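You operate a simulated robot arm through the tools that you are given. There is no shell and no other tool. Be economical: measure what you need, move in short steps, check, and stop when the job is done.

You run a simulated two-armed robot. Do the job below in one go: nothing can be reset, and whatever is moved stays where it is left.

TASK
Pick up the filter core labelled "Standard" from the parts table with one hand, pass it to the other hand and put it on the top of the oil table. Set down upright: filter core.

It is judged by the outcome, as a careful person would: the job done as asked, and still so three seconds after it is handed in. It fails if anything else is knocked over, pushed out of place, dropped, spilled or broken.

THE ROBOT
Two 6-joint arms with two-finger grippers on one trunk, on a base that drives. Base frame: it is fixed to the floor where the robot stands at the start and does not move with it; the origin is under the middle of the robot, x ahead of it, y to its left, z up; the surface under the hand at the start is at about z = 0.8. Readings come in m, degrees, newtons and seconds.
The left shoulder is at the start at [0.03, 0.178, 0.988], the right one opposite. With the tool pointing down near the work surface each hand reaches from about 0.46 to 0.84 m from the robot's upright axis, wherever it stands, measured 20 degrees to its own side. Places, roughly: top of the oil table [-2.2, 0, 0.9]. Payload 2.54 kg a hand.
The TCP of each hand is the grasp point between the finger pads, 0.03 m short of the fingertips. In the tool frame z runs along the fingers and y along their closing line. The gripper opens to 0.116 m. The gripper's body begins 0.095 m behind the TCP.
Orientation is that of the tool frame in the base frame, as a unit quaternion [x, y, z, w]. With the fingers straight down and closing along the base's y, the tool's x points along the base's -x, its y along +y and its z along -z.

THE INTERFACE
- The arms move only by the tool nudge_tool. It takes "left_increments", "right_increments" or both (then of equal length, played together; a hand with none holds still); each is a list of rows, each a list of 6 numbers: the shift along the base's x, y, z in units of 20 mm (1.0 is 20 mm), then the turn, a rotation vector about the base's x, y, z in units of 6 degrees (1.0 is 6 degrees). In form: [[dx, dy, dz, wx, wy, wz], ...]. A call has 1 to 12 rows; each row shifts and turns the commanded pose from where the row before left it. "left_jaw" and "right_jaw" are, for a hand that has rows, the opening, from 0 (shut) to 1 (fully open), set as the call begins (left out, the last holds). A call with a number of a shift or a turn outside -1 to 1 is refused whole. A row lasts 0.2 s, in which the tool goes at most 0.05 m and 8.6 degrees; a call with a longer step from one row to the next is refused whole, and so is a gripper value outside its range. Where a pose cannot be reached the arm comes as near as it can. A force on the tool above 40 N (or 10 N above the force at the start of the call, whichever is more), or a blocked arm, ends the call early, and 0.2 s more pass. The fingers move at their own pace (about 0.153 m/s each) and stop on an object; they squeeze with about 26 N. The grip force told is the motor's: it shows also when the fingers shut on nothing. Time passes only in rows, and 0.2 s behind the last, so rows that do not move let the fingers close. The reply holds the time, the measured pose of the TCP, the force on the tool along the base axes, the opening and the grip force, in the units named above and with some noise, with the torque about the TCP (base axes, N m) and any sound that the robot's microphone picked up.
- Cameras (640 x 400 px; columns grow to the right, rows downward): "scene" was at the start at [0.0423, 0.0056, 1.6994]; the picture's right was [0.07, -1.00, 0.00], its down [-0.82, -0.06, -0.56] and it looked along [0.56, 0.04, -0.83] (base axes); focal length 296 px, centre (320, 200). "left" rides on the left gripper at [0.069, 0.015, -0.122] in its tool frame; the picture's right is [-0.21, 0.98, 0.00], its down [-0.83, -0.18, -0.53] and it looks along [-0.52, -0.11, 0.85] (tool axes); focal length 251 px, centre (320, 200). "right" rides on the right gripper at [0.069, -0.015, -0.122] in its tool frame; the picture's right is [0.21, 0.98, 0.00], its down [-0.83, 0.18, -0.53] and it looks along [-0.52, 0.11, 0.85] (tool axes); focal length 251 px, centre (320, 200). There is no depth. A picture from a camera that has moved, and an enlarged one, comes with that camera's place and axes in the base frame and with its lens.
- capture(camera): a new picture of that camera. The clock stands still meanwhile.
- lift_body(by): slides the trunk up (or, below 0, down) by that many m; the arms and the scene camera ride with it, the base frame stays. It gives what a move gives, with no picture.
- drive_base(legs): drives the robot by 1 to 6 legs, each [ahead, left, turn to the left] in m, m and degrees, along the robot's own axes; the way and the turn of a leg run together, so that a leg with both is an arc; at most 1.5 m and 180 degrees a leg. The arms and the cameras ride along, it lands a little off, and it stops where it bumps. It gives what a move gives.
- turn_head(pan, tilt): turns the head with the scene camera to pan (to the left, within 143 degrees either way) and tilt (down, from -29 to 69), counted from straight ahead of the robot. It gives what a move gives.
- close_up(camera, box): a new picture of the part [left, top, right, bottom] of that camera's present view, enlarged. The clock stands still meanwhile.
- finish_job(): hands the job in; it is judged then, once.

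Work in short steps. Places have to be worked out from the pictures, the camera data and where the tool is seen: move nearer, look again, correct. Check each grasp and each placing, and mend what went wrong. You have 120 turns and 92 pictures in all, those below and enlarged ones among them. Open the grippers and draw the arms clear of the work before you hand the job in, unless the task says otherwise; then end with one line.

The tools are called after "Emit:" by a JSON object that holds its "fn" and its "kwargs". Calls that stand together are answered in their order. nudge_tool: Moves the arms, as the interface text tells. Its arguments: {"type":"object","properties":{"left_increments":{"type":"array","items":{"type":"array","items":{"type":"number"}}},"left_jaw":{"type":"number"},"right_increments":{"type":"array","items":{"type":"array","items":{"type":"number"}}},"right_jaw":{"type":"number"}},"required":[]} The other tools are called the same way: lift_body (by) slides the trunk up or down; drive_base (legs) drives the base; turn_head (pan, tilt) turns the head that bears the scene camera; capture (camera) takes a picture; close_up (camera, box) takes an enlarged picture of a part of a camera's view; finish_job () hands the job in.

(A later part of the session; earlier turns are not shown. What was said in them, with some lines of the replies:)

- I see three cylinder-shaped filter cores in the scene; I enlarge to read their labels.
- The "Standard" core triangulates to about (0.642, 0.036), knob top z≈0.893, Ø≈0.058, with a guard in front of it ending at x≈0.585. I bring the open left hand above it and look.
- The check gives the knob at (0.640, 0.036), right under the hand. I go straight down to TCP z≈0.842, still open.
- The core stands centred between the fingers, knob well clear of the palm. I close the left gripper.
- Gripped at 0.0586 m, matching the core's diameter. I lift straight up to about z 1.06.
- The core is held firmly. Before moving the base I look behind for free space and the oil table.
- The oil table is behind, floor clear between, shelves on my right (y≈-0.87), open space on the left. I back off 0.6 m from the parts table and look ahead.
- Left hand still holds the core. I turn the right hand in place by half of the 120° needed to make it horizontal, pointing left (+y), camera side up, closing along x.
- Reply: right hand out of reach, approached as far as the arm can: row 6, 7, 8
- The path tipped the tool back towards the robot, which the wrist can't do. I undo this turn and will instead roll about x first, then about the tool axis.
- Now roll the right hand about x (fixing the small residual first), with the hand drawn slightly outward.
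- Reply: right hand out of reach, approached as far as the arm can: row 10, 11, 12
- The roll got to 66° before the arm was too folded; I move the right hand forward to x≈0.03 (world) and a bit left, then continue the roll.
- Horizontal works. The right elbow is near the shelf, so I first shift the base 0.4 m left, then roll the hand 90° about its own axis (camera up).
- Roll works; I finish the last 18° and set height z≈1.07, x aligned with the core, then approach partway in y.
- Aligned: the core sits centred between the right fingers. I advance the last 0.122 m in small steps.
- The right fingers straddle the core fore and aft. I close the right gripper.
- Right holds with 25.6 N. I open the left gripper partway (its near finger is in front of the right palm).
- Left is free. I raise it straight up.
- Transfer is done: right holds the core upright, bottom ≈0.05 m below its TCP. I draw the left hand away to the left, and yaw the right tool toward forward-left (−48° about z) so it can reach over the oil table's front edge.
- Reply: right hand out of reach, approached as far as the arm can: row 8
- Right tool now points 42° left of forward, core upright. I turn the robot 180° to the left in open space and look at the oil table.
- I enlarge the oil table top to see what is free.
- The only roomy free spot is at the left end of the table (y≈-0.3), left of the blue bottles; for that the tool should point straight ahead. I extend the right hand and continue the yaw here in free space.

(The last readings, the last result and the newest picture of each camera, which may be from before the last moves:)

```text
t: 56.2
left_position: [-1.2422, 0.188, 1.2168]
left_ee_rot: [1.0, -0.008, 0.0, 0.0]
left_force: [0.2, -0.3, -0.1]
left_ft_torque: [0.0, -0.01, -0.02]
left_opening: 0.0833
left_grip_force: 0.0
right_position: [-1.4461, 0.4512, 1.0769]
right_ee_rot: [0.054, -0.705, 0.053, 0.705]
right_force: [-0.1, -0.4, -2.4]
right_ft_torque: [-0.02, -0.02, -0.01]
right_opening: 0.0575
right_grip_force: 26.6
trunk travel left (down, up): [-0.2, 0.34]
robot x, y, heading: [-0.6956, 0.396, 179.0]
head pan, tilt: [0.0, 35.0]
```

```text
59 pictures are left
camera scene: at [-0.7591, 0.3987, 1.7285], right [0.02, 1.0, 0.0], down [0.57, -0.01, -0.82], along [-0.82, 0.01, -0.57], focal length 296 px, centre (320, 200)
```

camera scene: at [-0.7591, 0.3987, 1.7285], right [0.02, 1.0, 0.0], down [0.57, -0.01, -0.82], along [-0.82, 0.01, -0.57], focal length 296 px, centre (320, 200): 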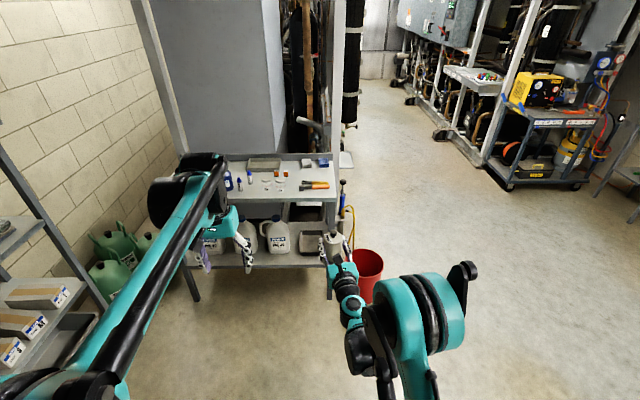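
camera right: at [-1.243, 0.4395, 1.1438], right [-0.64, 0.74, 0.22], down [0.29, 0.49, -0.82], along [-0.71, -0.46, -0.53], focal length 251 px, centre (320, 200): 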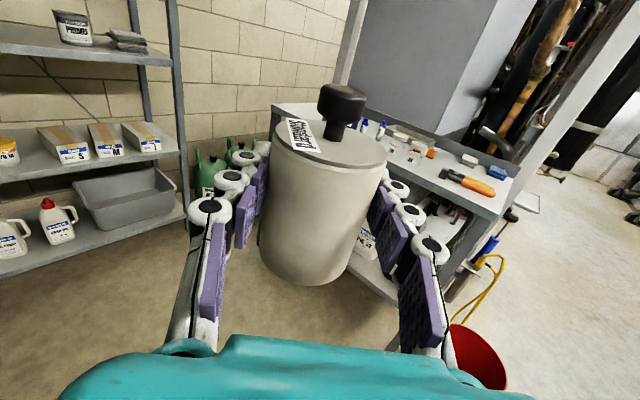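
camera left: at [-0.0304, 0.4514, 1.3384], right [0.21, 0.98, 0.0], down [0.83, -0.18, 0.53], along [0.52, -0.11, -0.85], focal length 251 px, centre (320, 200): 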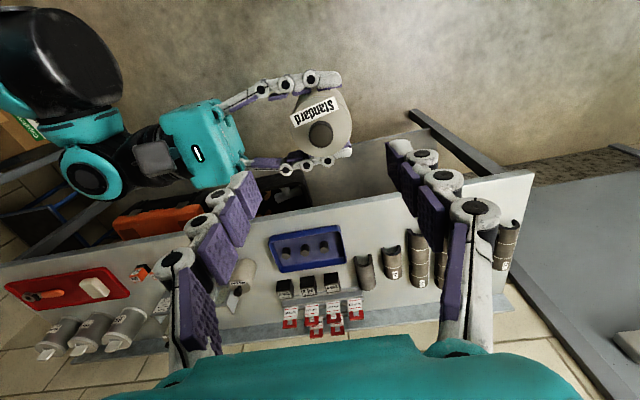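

Tool is now ~9° left of forward. I yaw it a bit further right (so the robot can stand angled, away from the shelves), and raise/retract the left hand.

Emit:
{"fn": "nudge_tool", "kwargs": {"right_increments": [[0, 0, 0, 0, 0, -1], [0, 0, 0, 0, 0, -1], [0, 0, 0, 0, 0, -1], [0, 0, 0, 0, 0, -1]], "left_increments": [[0.5, 0, 1, 0, 0, 0], [0.5, 0, 1, 0, 0, 0], [0.5, 0, 1, 0, 0, 0], [0.5, 0, 1, 0, 0, 0]]}}

```text
t: 57.2
left_position: [-1.2027, 0.1888, 1.2962]
left_ee_rot: [1.0, -0.009, 0.0, 0.0]
left_force: [0.1, 0.3, -0.7]
left_ft_torque: [-0.02, 0.02, 0.01]
left_opening: 0.0835
left_grip_force: 0.0
right_position: [-1.4444, 0.4503, 1.0742]
right_ee_rot: [0.1, 0.703, 0.102, -0.697]
right_force: [-1.0, 0.2, -2.6]
right_ft_torque: [0.01, 0.01, -0.03]
right_opening: 0.0577
right_grip_force: 26.2
trunk travel left (down, up): [-0.2, 0.34]
robot x, y, heading: [-0.7011, 0.3975, 179.1]
head pan, tilt: [0.0, 35.0]
```

Good, 16° right of ahead. I drive to a look-out position: robot near (-1.07,-0.10), heading 200°, hand still ~0.2 m short of the table edge.

Emit:
{"fn": "drive_base", "kwargs": {"legs": [[0, 0.506, 0], [0.362, 0, 0], [0, 0, 20.9]]}}

Emit:
{"fn": "capture", "kwargs": {"camera": "scene"}}

Emit:
{"fn": "capture", "kwargs": {"camera": "right"}}

Emit:
{"fn": "capture", "kwargs": {"camera": "left"}}

```text
t: 63.2
left_position: [-1.4594, -0.4846, 1.296]
left_ee_rot: [0.984, 0.18, 0.001, -0.001]
left_force: [-0.8, 0.2, -0.7]
left_ft_torque: [0.03, -0.01, -0.04]
left_opening: 0.0838
left_grip_force: 0.1
right_position: [-1.7834, -0.3305, 1.0743]
right_ee_rot: [-0.034, 0.709, -0.031, -0.703]
right_force: [0.4, -1.3, -2.6]
right_ft_torque: [-0.01, 0.02, -0.01]
right_opening: 0.0573
right_grip_force: 25.6
trunk travel left (down, up): [-0.2, 0.34]
robot x, y, heading: [-1.0721, -0.1054, -159.4]
head pan, tilt: [0.0, 35.0]
```

```text
58 pictures are left
camera scene: at [-1.1256, -0.1264, 1.7285], right [-0.35, 0.94, 0.0], down [0.54, 0.2, -0.82], along [-0.77, -0.29, -0.57], focal length 296 px, centre (320, 200)
```

scene: 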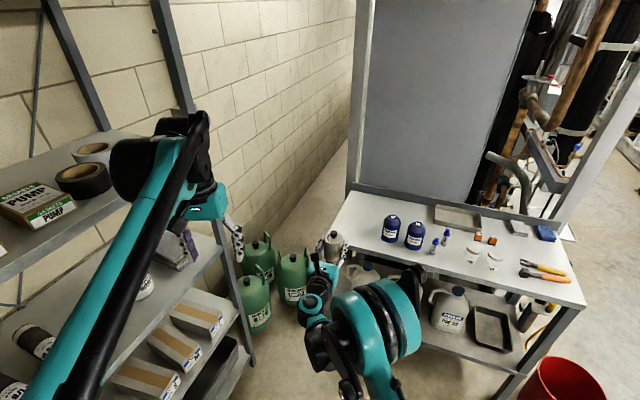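

```text
57 pictures are left
camera right: at [-1.6605, -0.3337, 1.1436], right [-0.09, 0.97, 0.22], down [0.52, 0.23, -0.82], along [-0.85, 0.04, -0.53], focal length 251 px, centre (320, 200)
```

right: 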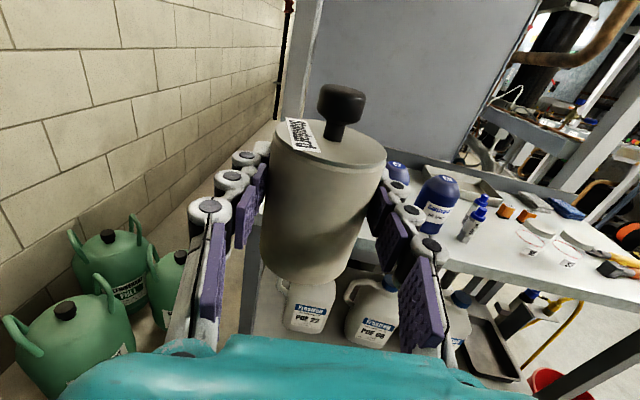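

```text
56 pictures are left
camera left: at [-1.3895, -0.474, 1.4182], right [0.14, -0.99, 0.0], down [-0.84, -0.12, 0.53], along [-0.53, -0.08, -0.85], focal length 251 px, centre (320, 200)
```

left: 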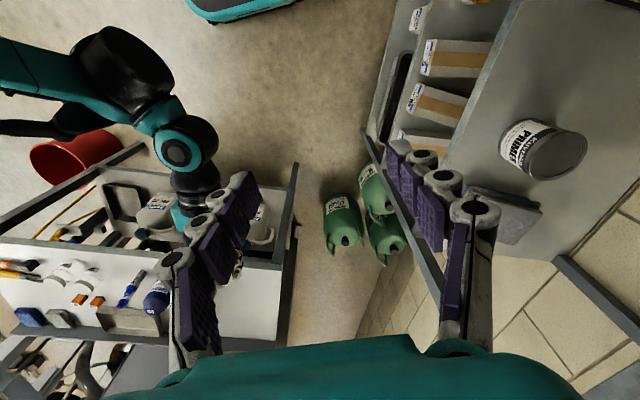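

The spot left of the blue bottles at about (-2.05, -0.33) is free (table edge x≈-1.96, left end y≈-0.42, bottle edge y≈-0.215). The left hand is close to the shelf, so I first bring it inward and up.

Emit:
{"fn": "nudge_tool", "kwargs": {"left_increments": [[0.4, 0.8, 0.6, 0, 0, 0], [0.4, 0.8, 0.6, 0, 0, 0], [0.4, 0.8, 0.6, 0, 0, 0], [0.4, 0.8, 0.6, 0, 0, 0], [0.4, 0.8, 0.6, 0, 0, 0], [0.4, 0.8, 0.6, 0, 0, 0]]}}

Emit:
{"fn": "capture", "kwargs": {"camera": "scene"}}

```text
t: 64.6
left_position: [-1.4125, -0.387, 1.3682]
left_ee_rot: [0.984, 0.18, 0.0, 0.001]
left_force: [0.1, -0.4, -0.1]
left_ft_torque: [0.0, 0.02, -0.03]
left_opening: 0.0833
left_grip_force: 0.0
right_position: [-1.783, -0.3295, 1.0744]
right_ee_rot: [-0.033, 0.709, -0.031, -0.704]
right_force: [-0.4, -0.5, -3.5]
right_ft_torque: [0.0, -0.03, -0.01]
right_opening: 0.0573
right_grip_force: 25.7
trunk travel left (down, up): [-0.2, 0.34]
robot x, y, heading: [-1.0709, -0.1027, -159.6]
head pan, tilt: [0.0, 35.0]
```

```text
55 pictures are left
camera scene: at [-1.1252, -0.1253, 1.7285], right [-0.35, 0.94, 0.0], down [0.54, 0.2, -0.82], along [-0.77, -0.29, -0.57], focal length 296 px, centre (320, 200)
```

scene: 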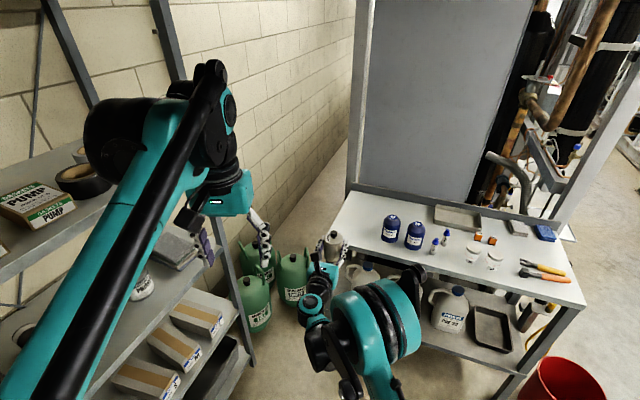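

Clear of the shelf now. I drive straight along -x by 0.267 m so the core hangs above the spot (bottom ≈0.12 above the table).

Emit:
{"fn": "drive_base", "kwargs": {"legs": [[0.2485, -0.0977, 0]]}}

Emit:
{"fn": "capture", "kwargs": {"camera": "right"}}

Emit:
{"fn": "capture", "kwargs": {"camera": "scene"}}

Emit:
{"fn": "capture", "kwargs": {"camera": "left"}}

```text
t: 66.5
left_position: [-1.6777, -0.3843, 1.3669]
left_ee_rot: [0.984, 0.18, 0.001, 0.0]
left_force: [0.1, 0.0, -0.4]
left_ft_torque: [0.0, -0.05, -0.03]
left_opening: 0.0835
left_grip_force: 0.0
right_position: [-2.0472, -0.3264, 1.0744]
right_ee_rot: [-0.035, 0.709, -0.033, -0.704]
right_force: [-0.7, -0.5, -2.5]
right_ft_torque: [-0.02, -0.01, 0.01]
right_opening: 0.0575
right_grip_force: 25.7
trunk travel left (down, up): [-0.2, 0.34]
robot x, y, heading: [-1.3369, -0.1026, -159.3]
head pan, tilt: [0.0, 35.0]
```

```text
54 pictures are left
camera right: at [-1.9254, -0.3302, 1.1431], right [-0.09, 0.97, 0.22], down [0.52, 0.23, -0.82], along [-0.85, 0.04, -0.53], focal length 251 px, centre (320, 200)
```

right: 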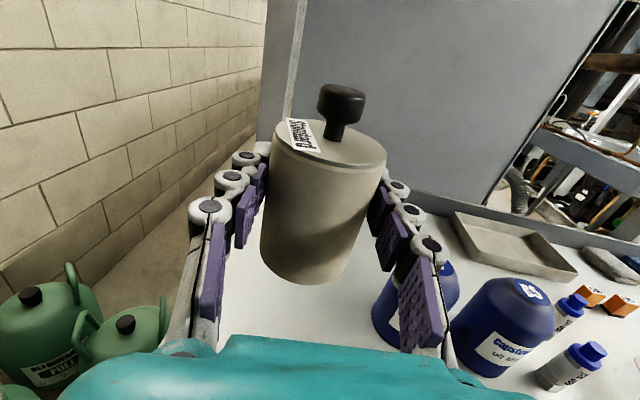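

```text
53 pictures are left
camera scene: at [-1.3916, -0.1216, 1.7284], right [-0.36, 0.93, 0.0], down [0.54, 0.2, -0.82], along [-0.76, -0.29, -0.57], focal length 296 px, centre (320, 200)
```

scene: 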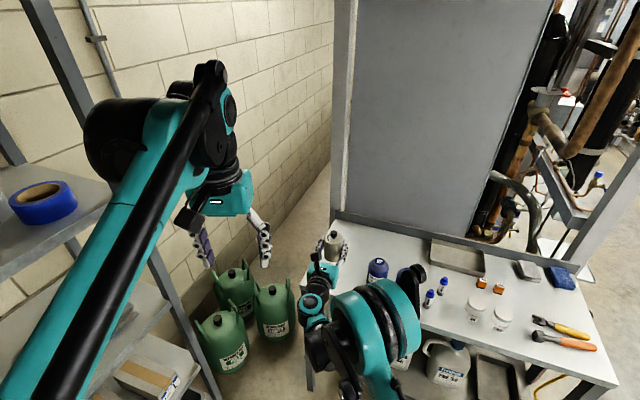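

```text
52 pictures are left
camera left: at [-1.6066, -0.374, 1.4896], right [0.15, -0.99, 0.0], down [-0.84, -0.12, 0.53], along [-0.53, -0.08, -0.85], focal length 251 px, centre (320, 200)
```

left: 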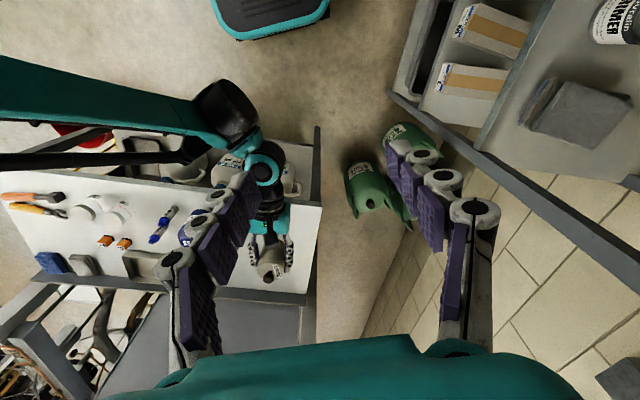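

The core hangs over the table; bottle edge is ~0.06 from the right finger. I shift 18 mm towards the table's left end, then lower the trunk 0.10 m.

Emit:
{"fn": "nudge_tool", "kwargs": {"right_increments": [[0, -0.45, 0, 0, 0, 0], [0, -0.45, 0, 0, 0, 0]]}}

Emit:
{"fn": "lift_body", "kwargs": {"by": -0.1}}

Emit:
{"fn": "capture", "kwargs": {"camera": "right"}}

Emit:
{"fn": "capture", "kwargs": {"camera": "scene"}}

Emit:
{"fn": "capture", "kwargs": {"camera": "left"}}

```text
t: 67.1
left_position: [-1.6755, -0.384, 1.3666]
left_ee_rot: [0.983, 0.181, 0.0, 0.0]
left_force: [0.0, -0.5, 0.7]
left_ft_torque: [0.03, -0.03, 0.01]
left_opening: 0.0836
left_grip_force: 0.0
right_position: [-2.0475, -0.3459, 1.0727]
right_ee_rot: [-0.035, 0.709, -0.032, -0.703]
right_force: [0.5, 0.7, -3.0]
right_ft_torque: [-0.02, -0.01, -0.01]
right_opening: 0.0573
right_grip_force: 25.9
trunk travel left (down, up): [-0.2, 0.34]
robot x, y, heading: [-1.3361, -0.0958, -159.4]
head pan, tilt: [0.0, 35.0]
```

```text
t: 68.5
left_position: [-1.6762, -0.385, 1.2673]
left_ee_rot: [0.983, 0.181, 0.0, 0.0]
left_force: [0.0, -0.3, -0.2]
left_ft_torque: [0.0, -0.01, -0.02]
left_opening: 0.0833
left_grip_force: 0.1
right_position: [-2.047, -0.3449, 0.9732]
right_ee_rot: [-0.034, 0.709, -0.032, -0.704]
right_force: [-0.3, 0.4, -2.2]
right_ft_torque: [0.01, -0.02, -0.02]
right_opening: 0.0576
right_grip_force: 25.9
trunk travel left (down, up): [-0.1, 0.44]
robot x, y, heading: [-1.3377, -0.1022, -159.0]
head pan, tilt: [0.0, 35.0]
```

```text
51 pictures are left
camera right: at [-1.9241, -0.3481, 1.0437], right [-0.09, 0.97, 0.22], down [0.52, 0.23, -0.82], along [-0.85, 0.04, -0.53], focal length 251 px, centre (320, 200)
```

right: 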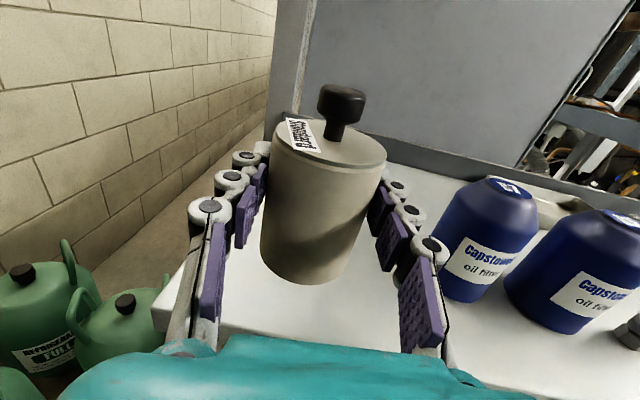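

```text
50 pictures are left
camera scene: at [-1.3899, -0.1215, 1.6286], right [-0.36, 0.93, 0.0], down [0.54, 0.2, -0.82], along [-0.77, -0.29, -0.57], focal length 296 px, centre (320, 200)
```

scene: 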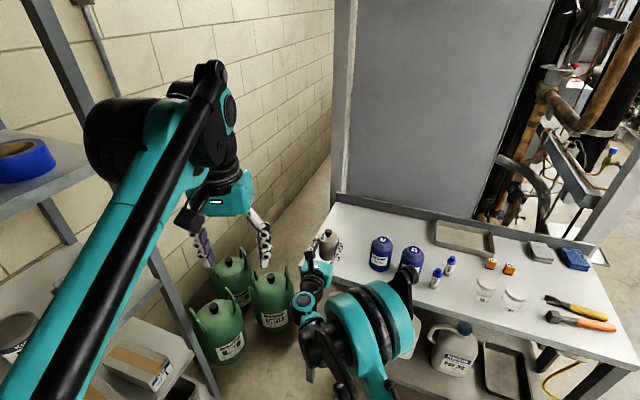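

```text
49 pictures are left
camera left: at [-1.6052, -0.3739, 1.3901], right [0.15, -0.99, 0.0], down [-0.84, -0.12, 0.53], along [-0.53, -0.08, -0.85], focal length 251 px, centre (320, 200)
```

left: 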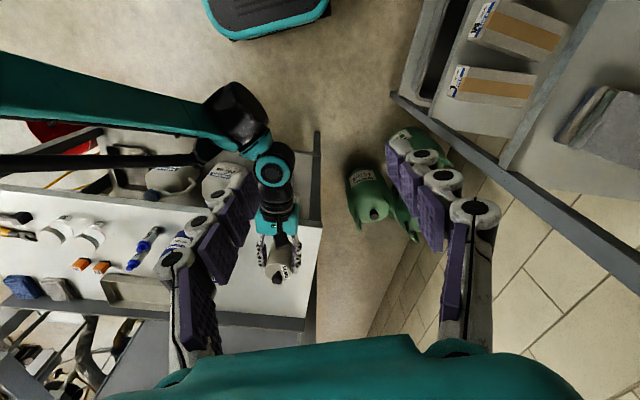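

The front edge looks nearer x≈-2.0 than I thought, so I move the core 45 mm further in before lowering.

Emit:
{"fn": "nudge_tool", "kwargs": {"right_increments": [[-0.75, 0, 0, 0, 0, 0], [-0.75, 0, 0, 0, 0, 0], [-0.75, 0, 0, 0, 0, 0], [0, 0, 0, 0, 0, 0]]}}

Emit:
{"fn": "capture", "kwargs": {"camera": "right"}}

Emit:
{"fn": "close_up", "kwargs": {"camera": "scene", "box": [270, 190, 430, 290]}}

```text
t: 69.5
left_position: [-1.6749, -0.384, 1.2682]
left_ee_rot: [0.984, 0.18, 0.0, 0.0]
left_force: [0.6, 0.1, -1.0]
left_ft_torque: [0.03, 0.02, -0.01]
left_opening: 0.0836
left_grip_force: 0.0
right_position: [-2.0912, -0.3453, 0.9739]
right_ee_rot: [-0.035, 0.709, -0.032, -0.703]
right_force: [-0.2, 0.3, -1.7]
right_ft_torque: [0.0, -0.03, 0.0]
right_opening: 0.0576
right_grip_force: 25.8
trunk travel left (down, up): [-0.1, 0.44]
robot x, y, heading: [-1.3376, -0.1013, -159.4]
head pan, tilt: [0.0, 35.0]
```

```text
48 pictures are left
camera right: at [-1.9691, -0.3486, 1.0433], right [-0.09, 0.97, 0.22], down [0.52, 0.23, -0.82], along [-0.85, 0.04, -0.53], focal length 251 px, centre (320, 200)
```

right: 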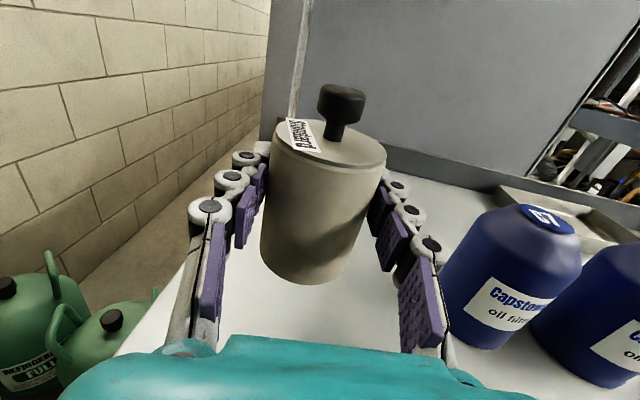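

```text
4.00 times, centred on (350, 240) of scene
camera zoom: at [-1.3898, -0.1217, 1.6285], right [-0.36, 0.93, 0.0], down [0.54, 0.2, -0.82], along [-0.77, -0.29, -0.57], focal length 1184 px, centre (200, 40)
```

zoom: 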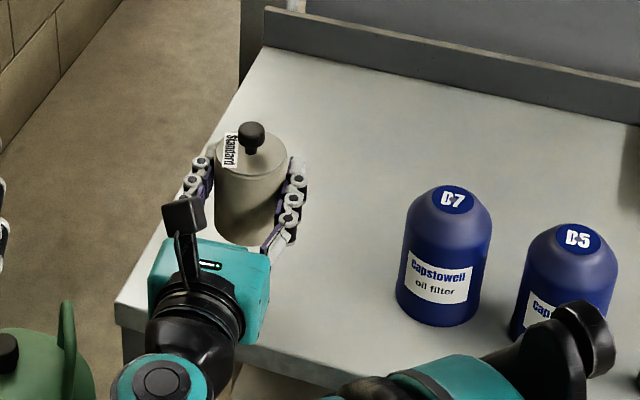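

Well inside the table with room around. I lower gently by 20 mm, then look for contact force.

Emit:
{"fn": "nudge_tool", "kwargs": {"right_increments": [[0, 0, -0.25, 0, 0, 0], [0, 0, -0.25, 0, 0, 0], [0, 0, -0.25, 0, 0, 0], [0, 0, -0.1, 0, 0, 0], [0, 0, -0.1, 0, 0, 0]]}}

Emit:
{"fn": "close_up", "kwargs": {"camera": "right", "box": [220, 180, 420, 340]}}

```text
t: 70.7
left_position: [-1.6758, -0.3832, 1.2683]
left_ee_rot: [0.984, 0.18, 0.0, 0.0]
left_force: [-0.1, -0.2, 0.4]
left_ft_torque: [0.0, 0.0, 0.02]
left_opening: 0.0836
left_grip_force: 0.0
right_position: [-2.0927, -0.3454, 0.9553]
right_ee_rot: [-0.034, 0.709, -0.031, -0.703]
right_force: [0.5, 0.7, -2.6]
right_ft_torque: [0.04, -0.02, 0.02]
right_opening: 0.0574
right_grip_force: 26.3
trunk travel left (down, up): [-0.1, 0.44]
robot x, y, heading: [-1.3375, -0.1033, -159.3]
head pan, tilt: [0.0, 35.0]
```

```text
2.50 times, centred on (320, 260) of right
camera zoom: at [-1.9696, -0.3482, 1.024], right [-0.09, 0.97, 0.22], down [0.52, 0.23, -0.82], along [-0.85, 0.04, -0.53], focal length 629 px, centre (320, 50)
```

zoom: 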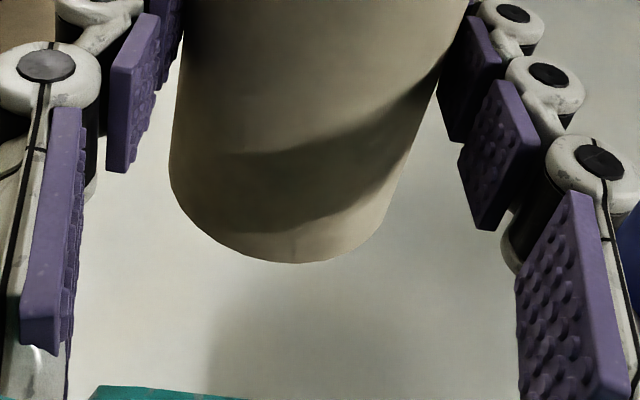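

Not touching yet (force unchanged). I go on down in 2 mm steps until the force shows contact.

Emit:
{"fn": "nudge_tool", "kwargs": {"right_increments": [[0, 0, -0.1, 0, 0, 0], [0, 0, -0.1, 0, 0, 0], [0, 0, -0.1, 0, 0, 0]]}}

```text
t: 71.5
left_position: [-1.6757, -0.3843, 1.2677]
left_ee_rot: [0.984, 0.181, 0.0, 0.0]
left_force: [0.8, -0.2, 0.5]
left_ft_torque: [0.0, -0.03, 0.0]
left_opening: 0.0837
left_grip_force: 0.2
right_position: [-2.0922, -0.345, 0.9492]
right_ee_rot: [-0.034, 0.709, -0.032, -0.703]
right_force: [0.7, -0.3, -1.9]
right_ft_torque: [-0.02, -0.01, 0.01]
right_opening: 0.0574
right_grip_force: 26.4
trunk travel left (down, up): [-0.1, 0.44]
robot x, y, heading: [-1.3359, -0.1016, -159.2]
head pan, tilt: [0.0, 35.0]
```

Still free at z=0.949; I continue in 2 mm steps.

Emit:
{"fn": "nudge_tool", "kwargs": {"right_increments": [[0, 0, -0.1, 0, 0, 0], [0, 0, -0.1, 0, 0, 0]]}}

Emit:
{"fn": "capture", "kwargs": {"camera": "right"}}

```text
t: 72.1
left_position: [-1.6758, -0.3854, 1.2676]
left_ee_rot: [0.984, 0.18, 0.0, 0.0]
left_force: [-0.6, -0.5, -0.5]
left_ft_torque: [0.0, -0.02, 0.01]
left_opening: 0.0835
left_grip_force: 0.1
right_position: [-2.0921, -0.3462, 0.9453]
right_ee_rot: [-0.034, 0.709, -0.031, -0.704]
right_force: [0.0, 0.8, -3.5]
right_ft_torque: [0.0, -0.02, 0.0]
right_opening: 0.0573
right_grip_force: 26.1
trunk travel left (down, up): [-0.1, 0.44]
robot x, y, heading: [-1.3374, -0.1006, -159.2]
head pan, tilt: [0.0, 35.0]
```

```text
45 pictures are left
camera right: at [-1.969, -0.3484, 1.0141], right [-0.09, 0.97, 0.22], down [0.52, 0.23, -0.82], along [-0.85, 0.04, -0.53], focal length 251 px, centre (320, 200)
```

right: 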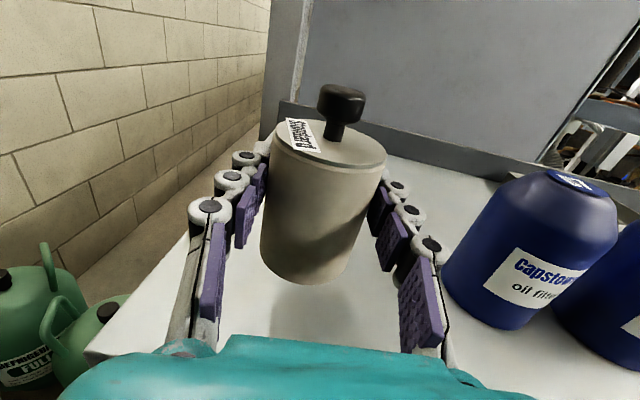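

A gap still shows under the core; continue down.

Emit:
{"fn": "nudge_tool", "kwargs": {"right_increments": [[0, 0, -0.1, 0, 0, 0], [0, 0, -0.1, 0, 0, 0], [0, 0, -0.1, 0, 0, 0]]}}

Emit:
{"fn": "close_up", "kwargs": {"camera": "scene", "box": [290, 200, 390, 270]}}

```text
t: 72.9
left_position: [-1.676, -0.3841, 1.2679]
left_ee_rot: [0.984, 0.181, 0.0, 0.0]
left_force: [0.1, -0.4, -0.5]
left_ft_torque: [-0.02, -0.02, -0.03]
left_opening: 0.0837
left_grip_force: 0.1
right_position: [-2.0919, -0.3454, 0.9388]
right_ee_rot: [-0.034, 0.71, -0.031, -0.703]
right_force: [0.1, 0.8, -3.4]
right_ft_torque: [-0.02, -0.02, 0.0]
right_opening: 0.0572
right_grip_force: 25.9
trunk travel left (down, up): [-0.1, 0.44]
robot x, y, heading: [-1.335, -0.1005, -159.4]
head pan, tilt: [0.0, 35.0]
```

```text
5.71 times, centred on (340, 235) of scene
camera zoom: at [-1.3902, -0.1217, 1.6285], right [-0.36, 0.93, 0.0], down [0.54, 0.2, -0.82], along [-0.77, -0.29, -0.57], focal length 1691 px, centre (206, 0)
```

zoom: 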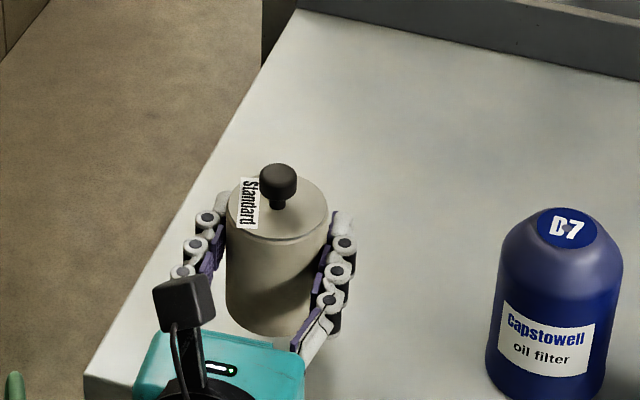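

Still no contact; the table is a little lower than 0.9. Continue with 2 mm rows under the force guard.

Emit:
{"fn": "nudge_tool", "kwargs": {"right_increments": [[0, 0, -0.1, 0, 0, 0], [0, 0, -0.1, 0, 0, 0], [0, 0, -0.1, 0, 0, 0], [0, 0, -0.1, 0, 0, 0]]}}

Emit:
{"fn": "capture", "kwargs": {"camera": "right"}}

```text
t: 73.9
left_position: [-1.6765, -0.3848, 1.2666]
left_ee_rot: [0.984, 0.181, 0.0, 0.0]
left_force: [-0.4, -0.2, 0.0]
left_ft_torque: [0.0, 0.01, 0.0]
left_opening: 0.0835
left_grip_force: 0.0
right_position: [-2.0924, -0.3451, 0.9312]
right_ee_rot: [-0.035, 0.709, -0.033, -0.704]
right_force: [0.4, -0.4, -2.4]
right_ft_torque: [0.0, -0.02, 0.01]
right_opening: 0.0574
right_grip_force: 25.9
trunk travel left (down, up): [-0.1, 0.44]
robot x, y, heading: [-1.3372, -0.1043, -159.3]
head pan, tilt: [0.0, 35.0]
```

```text
43 pictures are left
camera right: at [-1.969, -0.3483, 1.0004], right [-0.09, 0.97, 0.22], down [0.52, 0.23, -0.82], along [-0.85, 0.04, -0.53], focal length 251 px, centre (320, 200)
```

right: 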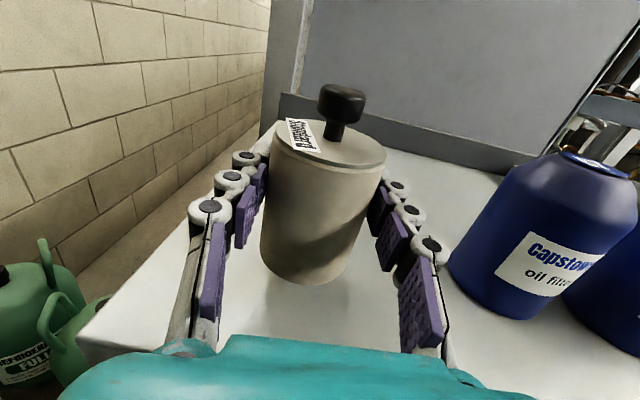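

Triangulating the table's corner gives a top near z≈0.876, so contact should be just a few mm further. Continue.

Emit:
{"fn": "nudge_tool", "kwargs": {"right_increments": [[0, 0, -0.1, 0, 0, 0], [0, 0, -0.1, 0, 0, 0], [0, 0, -0.1, 0, 0, 0], [0, 0, 0, 0, 0, 0]]}}

Emit:
{"fn": "close_up", "kwargs": {"camera": "right", "box": [220, 220, 420, 345]}}

```text
t: 74.9
left_position: [-1.6762, -0.3836, 1.2673]
left_ee_rot: [0.984, 0.181, 0.0, 0.001]
left_force: [-0.1, -0.9, -0.3]
left_ft_torque: [-0.01, -0.01, -0.01]
left_opening: 0.0833
left_grip_force: 0.1
right_position: [-2.0906, -0.3448, 0.9239]
right_ee_rot: [-0.035, 0.709, -0.033, -0.703]
right_force: [-0.9, -0.4, -2.6]
right_ft_torque: [0.0, 0.01, -0.01]
right_opening: 0.0574
right_grip_force: 26.2
trunk travel left (down, up): [-0.1, 0.44]
robot x, y, heading: [-1.3352, -0.1015, -159.5]
head pan, tilt: [0.0, 35.0]
```

```text
3.20 times, centred on (320, 282) of right
camera zoom: at [-1.9692, -0.3481, 0.9941], right [-0.09, 0.97, 0.22], down [0.52, 0.23, -0.82], along [-0.85, 0.04, -0.53], focal length 805 px, centre (320, -64)
```

zoom: 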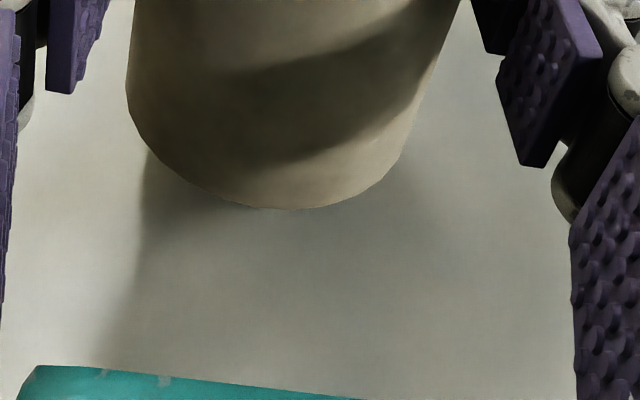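

Shadow nearly meets the core's base; a few more 1–2 mm steps.

Emit:
{"fn": "nudge_tool", "kwargs": {"right_increments": [[0, 0, -0.1, 0, 0, 0], [0, 0, -0.1, 0, 0, 0], [0, 0, 0, 0, 0, 0]]}}

Emit:
{"fn": "close_up", "kwargs": {"camera": "right", "box": [220, 220, 420, 345]}}

```text
t: 75.7
left_position: [-1.676, -0.3841, 1.2684]
left_ee_rot: [0.983, 0.181, 0.0, 0.001]
left_force: [0.2, 0.0, 0.6]
left_ft_torque: [0.01, -0.02, 0.0]
left_opening: 0.0834
left_grip_force: 0.0
right_position: [-2.0917, -0.3445, 0.9205]
right_ee_rot: [-0.034, 0.709, -0.032, -0.704]
right_force: [0.4, 0.5, -3.9]
right_ft_torque: [0.01, 0.02, -0.01]
right_opening: 0.0574
right_grip_force: 26.3
trunk travel left (down, up): [-0.1, 0.44]
robot x, y, heading: [-1.3363, -0.1037, -159.2]
head pan, tilt: [0.0, 35.0]
```

```text
3.20 times, centred on (320, 282) of right
camera zoom: at [-1.9693, -0.3482, 0.9901], right [-0.09, 0.97, 0.22], down [0.52, 0.23, -0.82], along [-0.85, 0.04, -0.53], focal length 805 px, centre (320, -64)
```

zoom: 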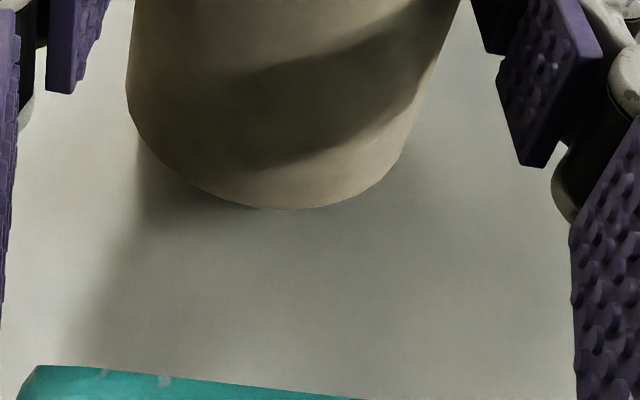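

Very near now; continue in 2 mm steps watching the force.

Emit:
{"fn": "nudge_tool", "kwargs": {"right_increments": [[0, 0, -0.1, 0, 0, 0], [0, 0, -0.1, 0, 0, 0], [0, 0, 0, 0, 0, 0]]}}

```text
t: 76.5
left_position: [-1.6754, -0.3843, 1.2676]
left_ee_rot: [0.984, 0.181, 0.0, 0.0]
left_force: [0.1, 0.1, 0.0]
left_ft_torque: [0.0, -0.02, -0.01]
left_opening: 0.0837
left_grip_force: 0.1
right_position: [-2.0907, -0.3449, 0.9177]
right_ee_rot: [-0.033, 0.71, -0.03, -0.703]
right_force: [-0.8, 0.1, -2.5]
right_ft_torque: [0.03, 0.0, -0.02]
right_opening: 0.0571
right_grip_force: 26.0
trunk travel left (down, up): [-0.1, 0.44]
robot x, y, heading: [-1.3358, -0.1028, -159.4]
head pan, tilt: [0.0, 35.0]
```

Still unsupported; two more steps and a close look.

Emit:
{"fn": "nudge_tool", "kwargs": {"right_increments": [[0, 0, -0.1, 0, 0, 0], [0, 0, -0.1, 0, 0, 0], [0, 0, 0, 0, 0, 0]]}}

Emit:
{"fn": "close_up", "kwargs": {"camera": "right", "box": [220, 220, 420, 345]}}

```text
t: 77.3
left_position: [-1.6759, -0.3843, 1.2667]
left_ee_rot: [0.984, 0.18, 0.0, 0.0]
left_force: [-0.4, -0.4, 0.4]
left_ft_torque: [0.0, 0.03, 0.01]
left_opening: 0.0832
left_grip_force: 0.0
right_position: [-2.0923, -0.3443, 0.9128]
right_ee_rot: [-0.035, 0.709, -0.032, -0.703]
right_force: [0.9, -0.2, -2.5]
right_ft_torque: [-0.01, -0.04, 0.01]
right_opening: 0.0574
right_grip_force: 26.7
trunk travel left (down, up): [-0.1, 0.44]
robot x, y, heading: [-1.3366, -0.0984, -159.3]
head pan, tilt: [0.0, 35.0]
```

```text
3.20 times, centred on (320, 282) of right
camera zoom: at [-1.9694, -0.3481, 0.9827], right [-0.09, 0.97, 0.22], down [0.52, 0.23, -0.82], along [-0.85, 0.04, -0.53], focal length 805 px, centre (320, -64)
```

zoom: 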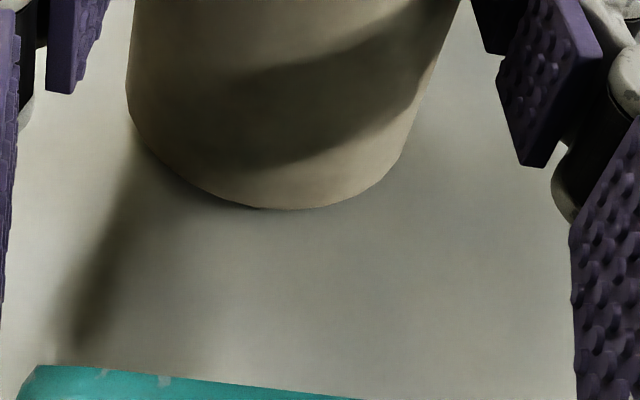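

No contact force yet; three more steps.

Emit:
{"fn": "nudge_tool", "kwargs": {"right_increments": [[0, 0, -0.1, 0, 0, 0], [0, 0, -0.1, 0, 0, 0], [0, 0, -0.1, 0, 0, 0], [0, 0, 0, 0, 0, 0]]}}

Emit:
{"fn": "close_up", "kwargs": {"camera": "right", "box": [220, 220, 420, 345]}}

Emit:
{"fn": "close_up", "kwargs": {"camera": "scene", "box": [270, 190, 430, 290]}}

```text
t: 78.3
left_position: [-1.6745, -0.3841, 1.2684]
left_ee_rot: [0.984, 0.18, -0.001, 0.0]
left_force: [-0.5, -0.8, 0.1]
left_ft_torque: [-0.03, 0.0, 0.02]
left_opening: 0.0836
left_grip_force: 0.1
right_position: [-2.0905, -0.344, 0.9072]
right_ee_rot: [-0.033, 0.709, -0.031, -0.704]
right_force: [-1.2, 0.0, 18.6]
right_ft_torque: [-0.09, 0.2, -0.01]
right_opening: 0.0578
right_grip_force: 26.3
trunk travel left (down, up): [-0.1, 0.44]
robot x, y, heading: [-1.3364, -0.1001, -159.3]
head pan, tilt: [0.0, 35.0]
```

```text
3.20 times, centred on (320, 282) of right
camera zoom: at [-1.9677, -0.3477, 0.9778], right [-0.09, 0.97, 0.22], down [0.52, 0.23, -0.82], along [-0.85, 0.04, -0.53], focal length 805 px, centre (320, -64)
```

zoom: 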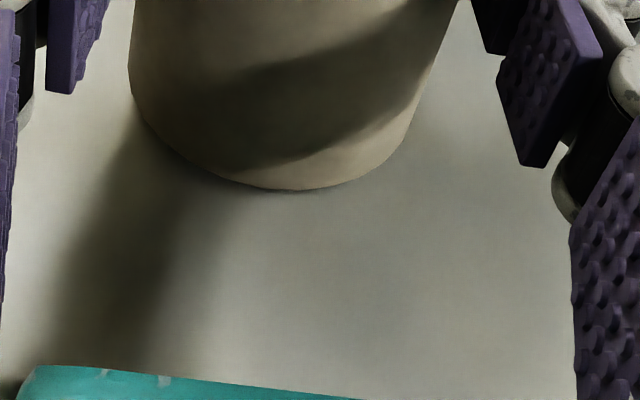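

```text
4.00 times, centred on (350, 240) of scene
camera zoom: at [-1.3875, -0.1206, 1.6287], right [-0.36, 0.93, 0.0], down [0.53, 0.2, -0.82], along [-0.77, -0.29, -0.57], focal length 1184 px, centre (200, 40)
```

zoom: 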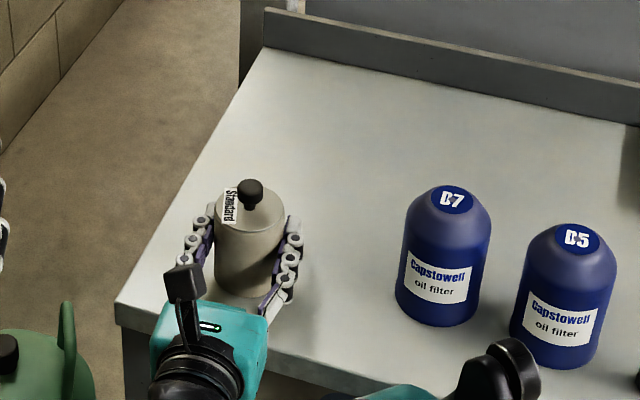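

Contact: 18.6 N upward, the core stands on the table. I relieve 1 mm, then open the right gripper partway.

Emit:
{"fn": "nudge_tool", "kwargs": {"right_increments": [[0, 0, 0.05, 0, 0, 0], [0, 0, 0, 0, 0, 0]]}}

Emit:
{"fn": "nudge_tool", "kwargs": {"right_increments": [[0, 0, 0, 0, 0, 0], [0, 0, 0, 0, 0, 0], [0, 0, 0, 0, 0, 0], [0, 0, 0, 0, 0, 0]], "right_jaw": 0.75}}

Emit:
{"fn": "capture", "kwargs": {"camera": "right"}}

```text
t: 78.9
left_position: [-1.6733, -0.3832, 1.2675]
left_ee_rot: [0.983, 0.181, 0.0, 0.0]
left_force: [0.0, -0.4, -0.2]
left_ft_torque: [0.02, 0.0, 0.0]
left_opening: 0.0834
left_grip_force: 0.1
right_position: [-2.0906, -0.3444, 0.9095]
right_ee_rot: [-0.034, 0.709, -0.032, -0.704]
right_force: [2.9, 1.8, 6.2]
right_ft_torque: [0.06, 0.11, -0.05]
right_opening: 0.0574
right_grip_force: 25.9
trunk travel left (down, up): [-0.1, 0.44]
robot x, y, heading: [-1.3349, -0.0997, -159.3]
head pan, tilt: [0.0, 35.0]
```

```text
t: 79.9
left_position: [-1.6763, -0.3844, 1.2674]
left_ee_rot: [0.984, 0.18, -0.001, -0.001]
left_force: [-0.5, 0.1, 0.0]
left_ft_torque: [-0.01, -0.02, -0.04]
left_opening: 0.0834
left_grip_force: 0.0
right_position: [-2.0913, -0.3461, 0.9085]
right_ee_rot: [-0.034, 0.71, -0.031, -0.703]
right_force: [0.1, 0.0, -0.5]
right_ft_torque: [0.01, 0.04, -0.05]
right_opening: 0.0867
right_grip_force: 0.1
trunk travel left (down, up): [-0.1, 0.44]
robot x, y, heading: [-1.3359, -0.0991, -159.1]
head pan, tilt: [0.0, 35.0]
```

```text
37 pictures are left
camera right: at [-1.9691, -0.3482, 0.9776], right [-0.09, 0.97, 0.22], down [0.52, 0.23, -0.82], along [-0.85, 0.04, -0.53], focal length 251 px, centre (320, 200)
```

right: 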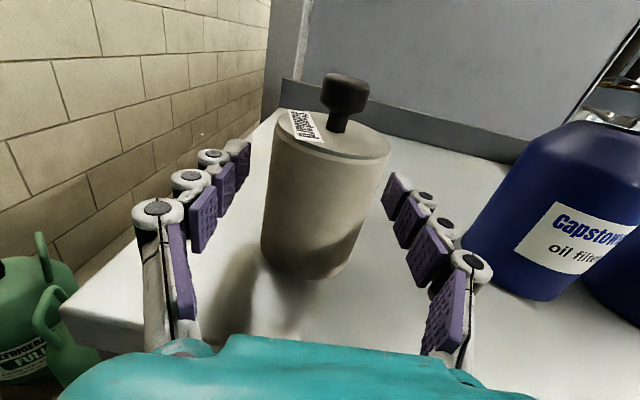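

The core stands upright, free of both fingers. I withdraw the hand straight back along its axis by 0.1 m.

Emit:
{"fn": "nudge_tool", "kwargs": {"right_increments": [[0.8, 0.07, 0, 0, 0, 0], [0.8, 0.07, 0, 0, 0, 0], [0.8, 0.07, 0, 0, 0, 0], [0.8, 0.07, 0, 0, 0, 0], [0.8, 0.07, 0, 0, 0, 0], [0.8, 0.07, 0, 0, 0, 0]]}}

Emit:
{"fn": "capture", "kwargs": {"camera": "right"}}

```text
t: 81.3
left_position: [-1.6754, -0.3842, 1.2667]
left_ee_rot: [0.983, 0.181, 0.0, 0.0]
left_force: [0.0, -0.5, -0.4]
left_ft_torque: [0.03, -0.01, 0.0]
left_opening: 0.0834
left_grip_force: 0.0
right_position: [-1.9954, -0.3364, 0.9093]
right_ee_rot: [-0.033, 0.708, -0.031, -0.704]
right_force: [-0.2, -0.5, 0.1]
right_ft_torque: [-0.01, -0.03, 0.0]
right_opening: 0.0872
right_grip_force: 0.0
trunk travel left (down, up): [-0.1, 0.44]
robot x, y, heading: [-1.336, -0.1015, -159.1]
head pan, tilt: [0.0, 35.0]
```

```text
36 pictures are left
camera right: at [-1.8726, -0.3397, 0.978], right [-0.09, 0.97, 0.22], down [0.52, 0.23, -0.82], along [-0.85, 0.04, -0.53], focal length 251 px, centre (320, 200)
```

right: 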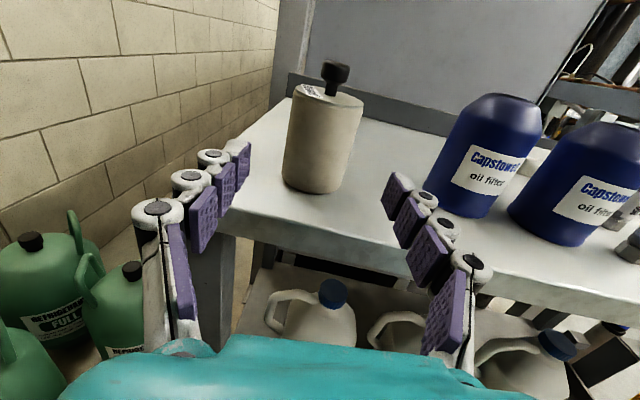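

Core stands clear near the table's left front. I back the base 0.25 m along +x and check once more.

Emit:
{"fn": "drive_base", "kwargs": {"legs": [[-0.2335, 0.089, 0]]}}

Emit:
{"fn": "capture", "kwargs": {"camera": "right"}}

Emit:
{"fn": "capture", "kwargs": {"camera": "scene"}}

```text
t: 83.1
left_position: [-1.426, -0.3827, 1.2677]
left_ee_rot: [0.984, 0.18, -0.001, 0.0]
left_force: [0.5, 0.5, -0.6]
left_ft_torque: [-0.02, 0.08, -0.01]
left_opening: 0.0835
left_grip_force: 0.1
right_position: [-1.7467, -0.3363, 0.9097]
right_ee_rot: [-0.034, 0.708, -0.033, -0.705]
right_force: [-0.5, -0.1, 0.4]
right_ft_torque: [0.01, -0.01, -0.01]
right_opening: 0.0869
right_grip_force: 0.0
trunk travel left (down, up): [-0.1, 0.44]
robot x, y, heading: [-1.0845, -0.1, -159.1]
head pan, tilt: [0.0, 35.0]
```

```text
35 pictures are left
camera right: at [-1.6238, -0.3392, 0.9783], right [-0.09, 0.97, 0.22], down [0.52, 0.23, -0.82], along [-0.85, 0.04, -0.53], focal length 251 px, centre (320, 200)
```

right: 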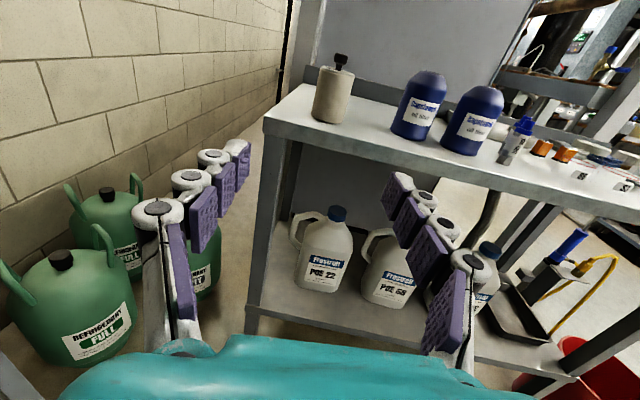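

```text
34 pictures are left
camera scene: at [-1.1394, -0.1216, 1.6286], right [-0.35, 0.94, 0.0], down [0.54, 0.2, -0.82], along [-0.77, -0.29, -0.57], focal length 296 px, centre (320, 200)
```

scene: 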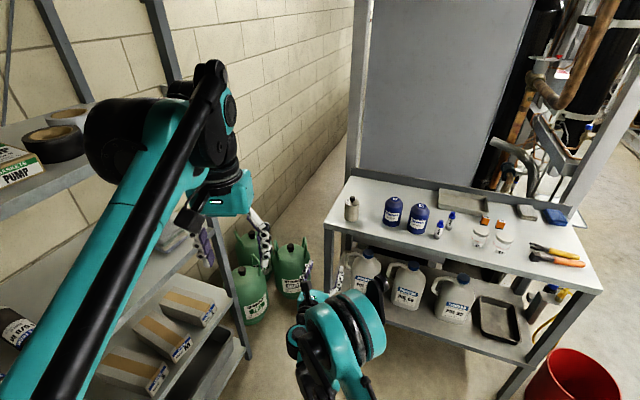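

The "Standard" core stands upright on the oil table and nothing else was disturbed. I open both grippers fully.

Emit:
{"fn": "nudge_tool", "kwargs": {"left_increments": [[0, 0, 0, 0, 0, 0], [0, 0, 0, 0, 0, 0]], "right_increments": [[0, 0, 0, 0, 0, 0], [0, 0, 0, 0, 0, 0]], "left_jaw": 1.0, "right_jaw": 1.0}}

```text
t: 83.7
left_position: [-1.4267, -0.3848, 1.2673]
left_ee_rot: [0.983, 0.181, -0.001, 0.0]
left_force: [0.2, -0.5, -0.6]
left_ft_torque: [0.03, -0.02, 0.01]
left_opening: 0.1161
left_grip_force: 0.1
right_position: [-1.7465, -0.3361, 0.908]
right_ee_rot: [-0.034, 0.709, -0.031, -0.704]
right_force: [1.4, -0.4, -0.9]
right_ft_torque: [-0.05, 0.0, -0.02]
right_opening: 0.1161
right_grip_force: 0.1
trunk travel left (down, up): [-0.1, 0.44]
robot x, y, heading: [-1.0851, -0.0986, -159.2]
head pan, tilt: [0.0, 35.0]
```

Both hands are open and clear; I hand the job in.

Emit:
{"fn": "finish_job", "kwargs": {}}

```text
The job is handed in.
```

The "Standard" filter core was picked up with the left hand and passed to the right. It now stands upright on the top of the oil table, and the pictures showed nothing else disturbed.
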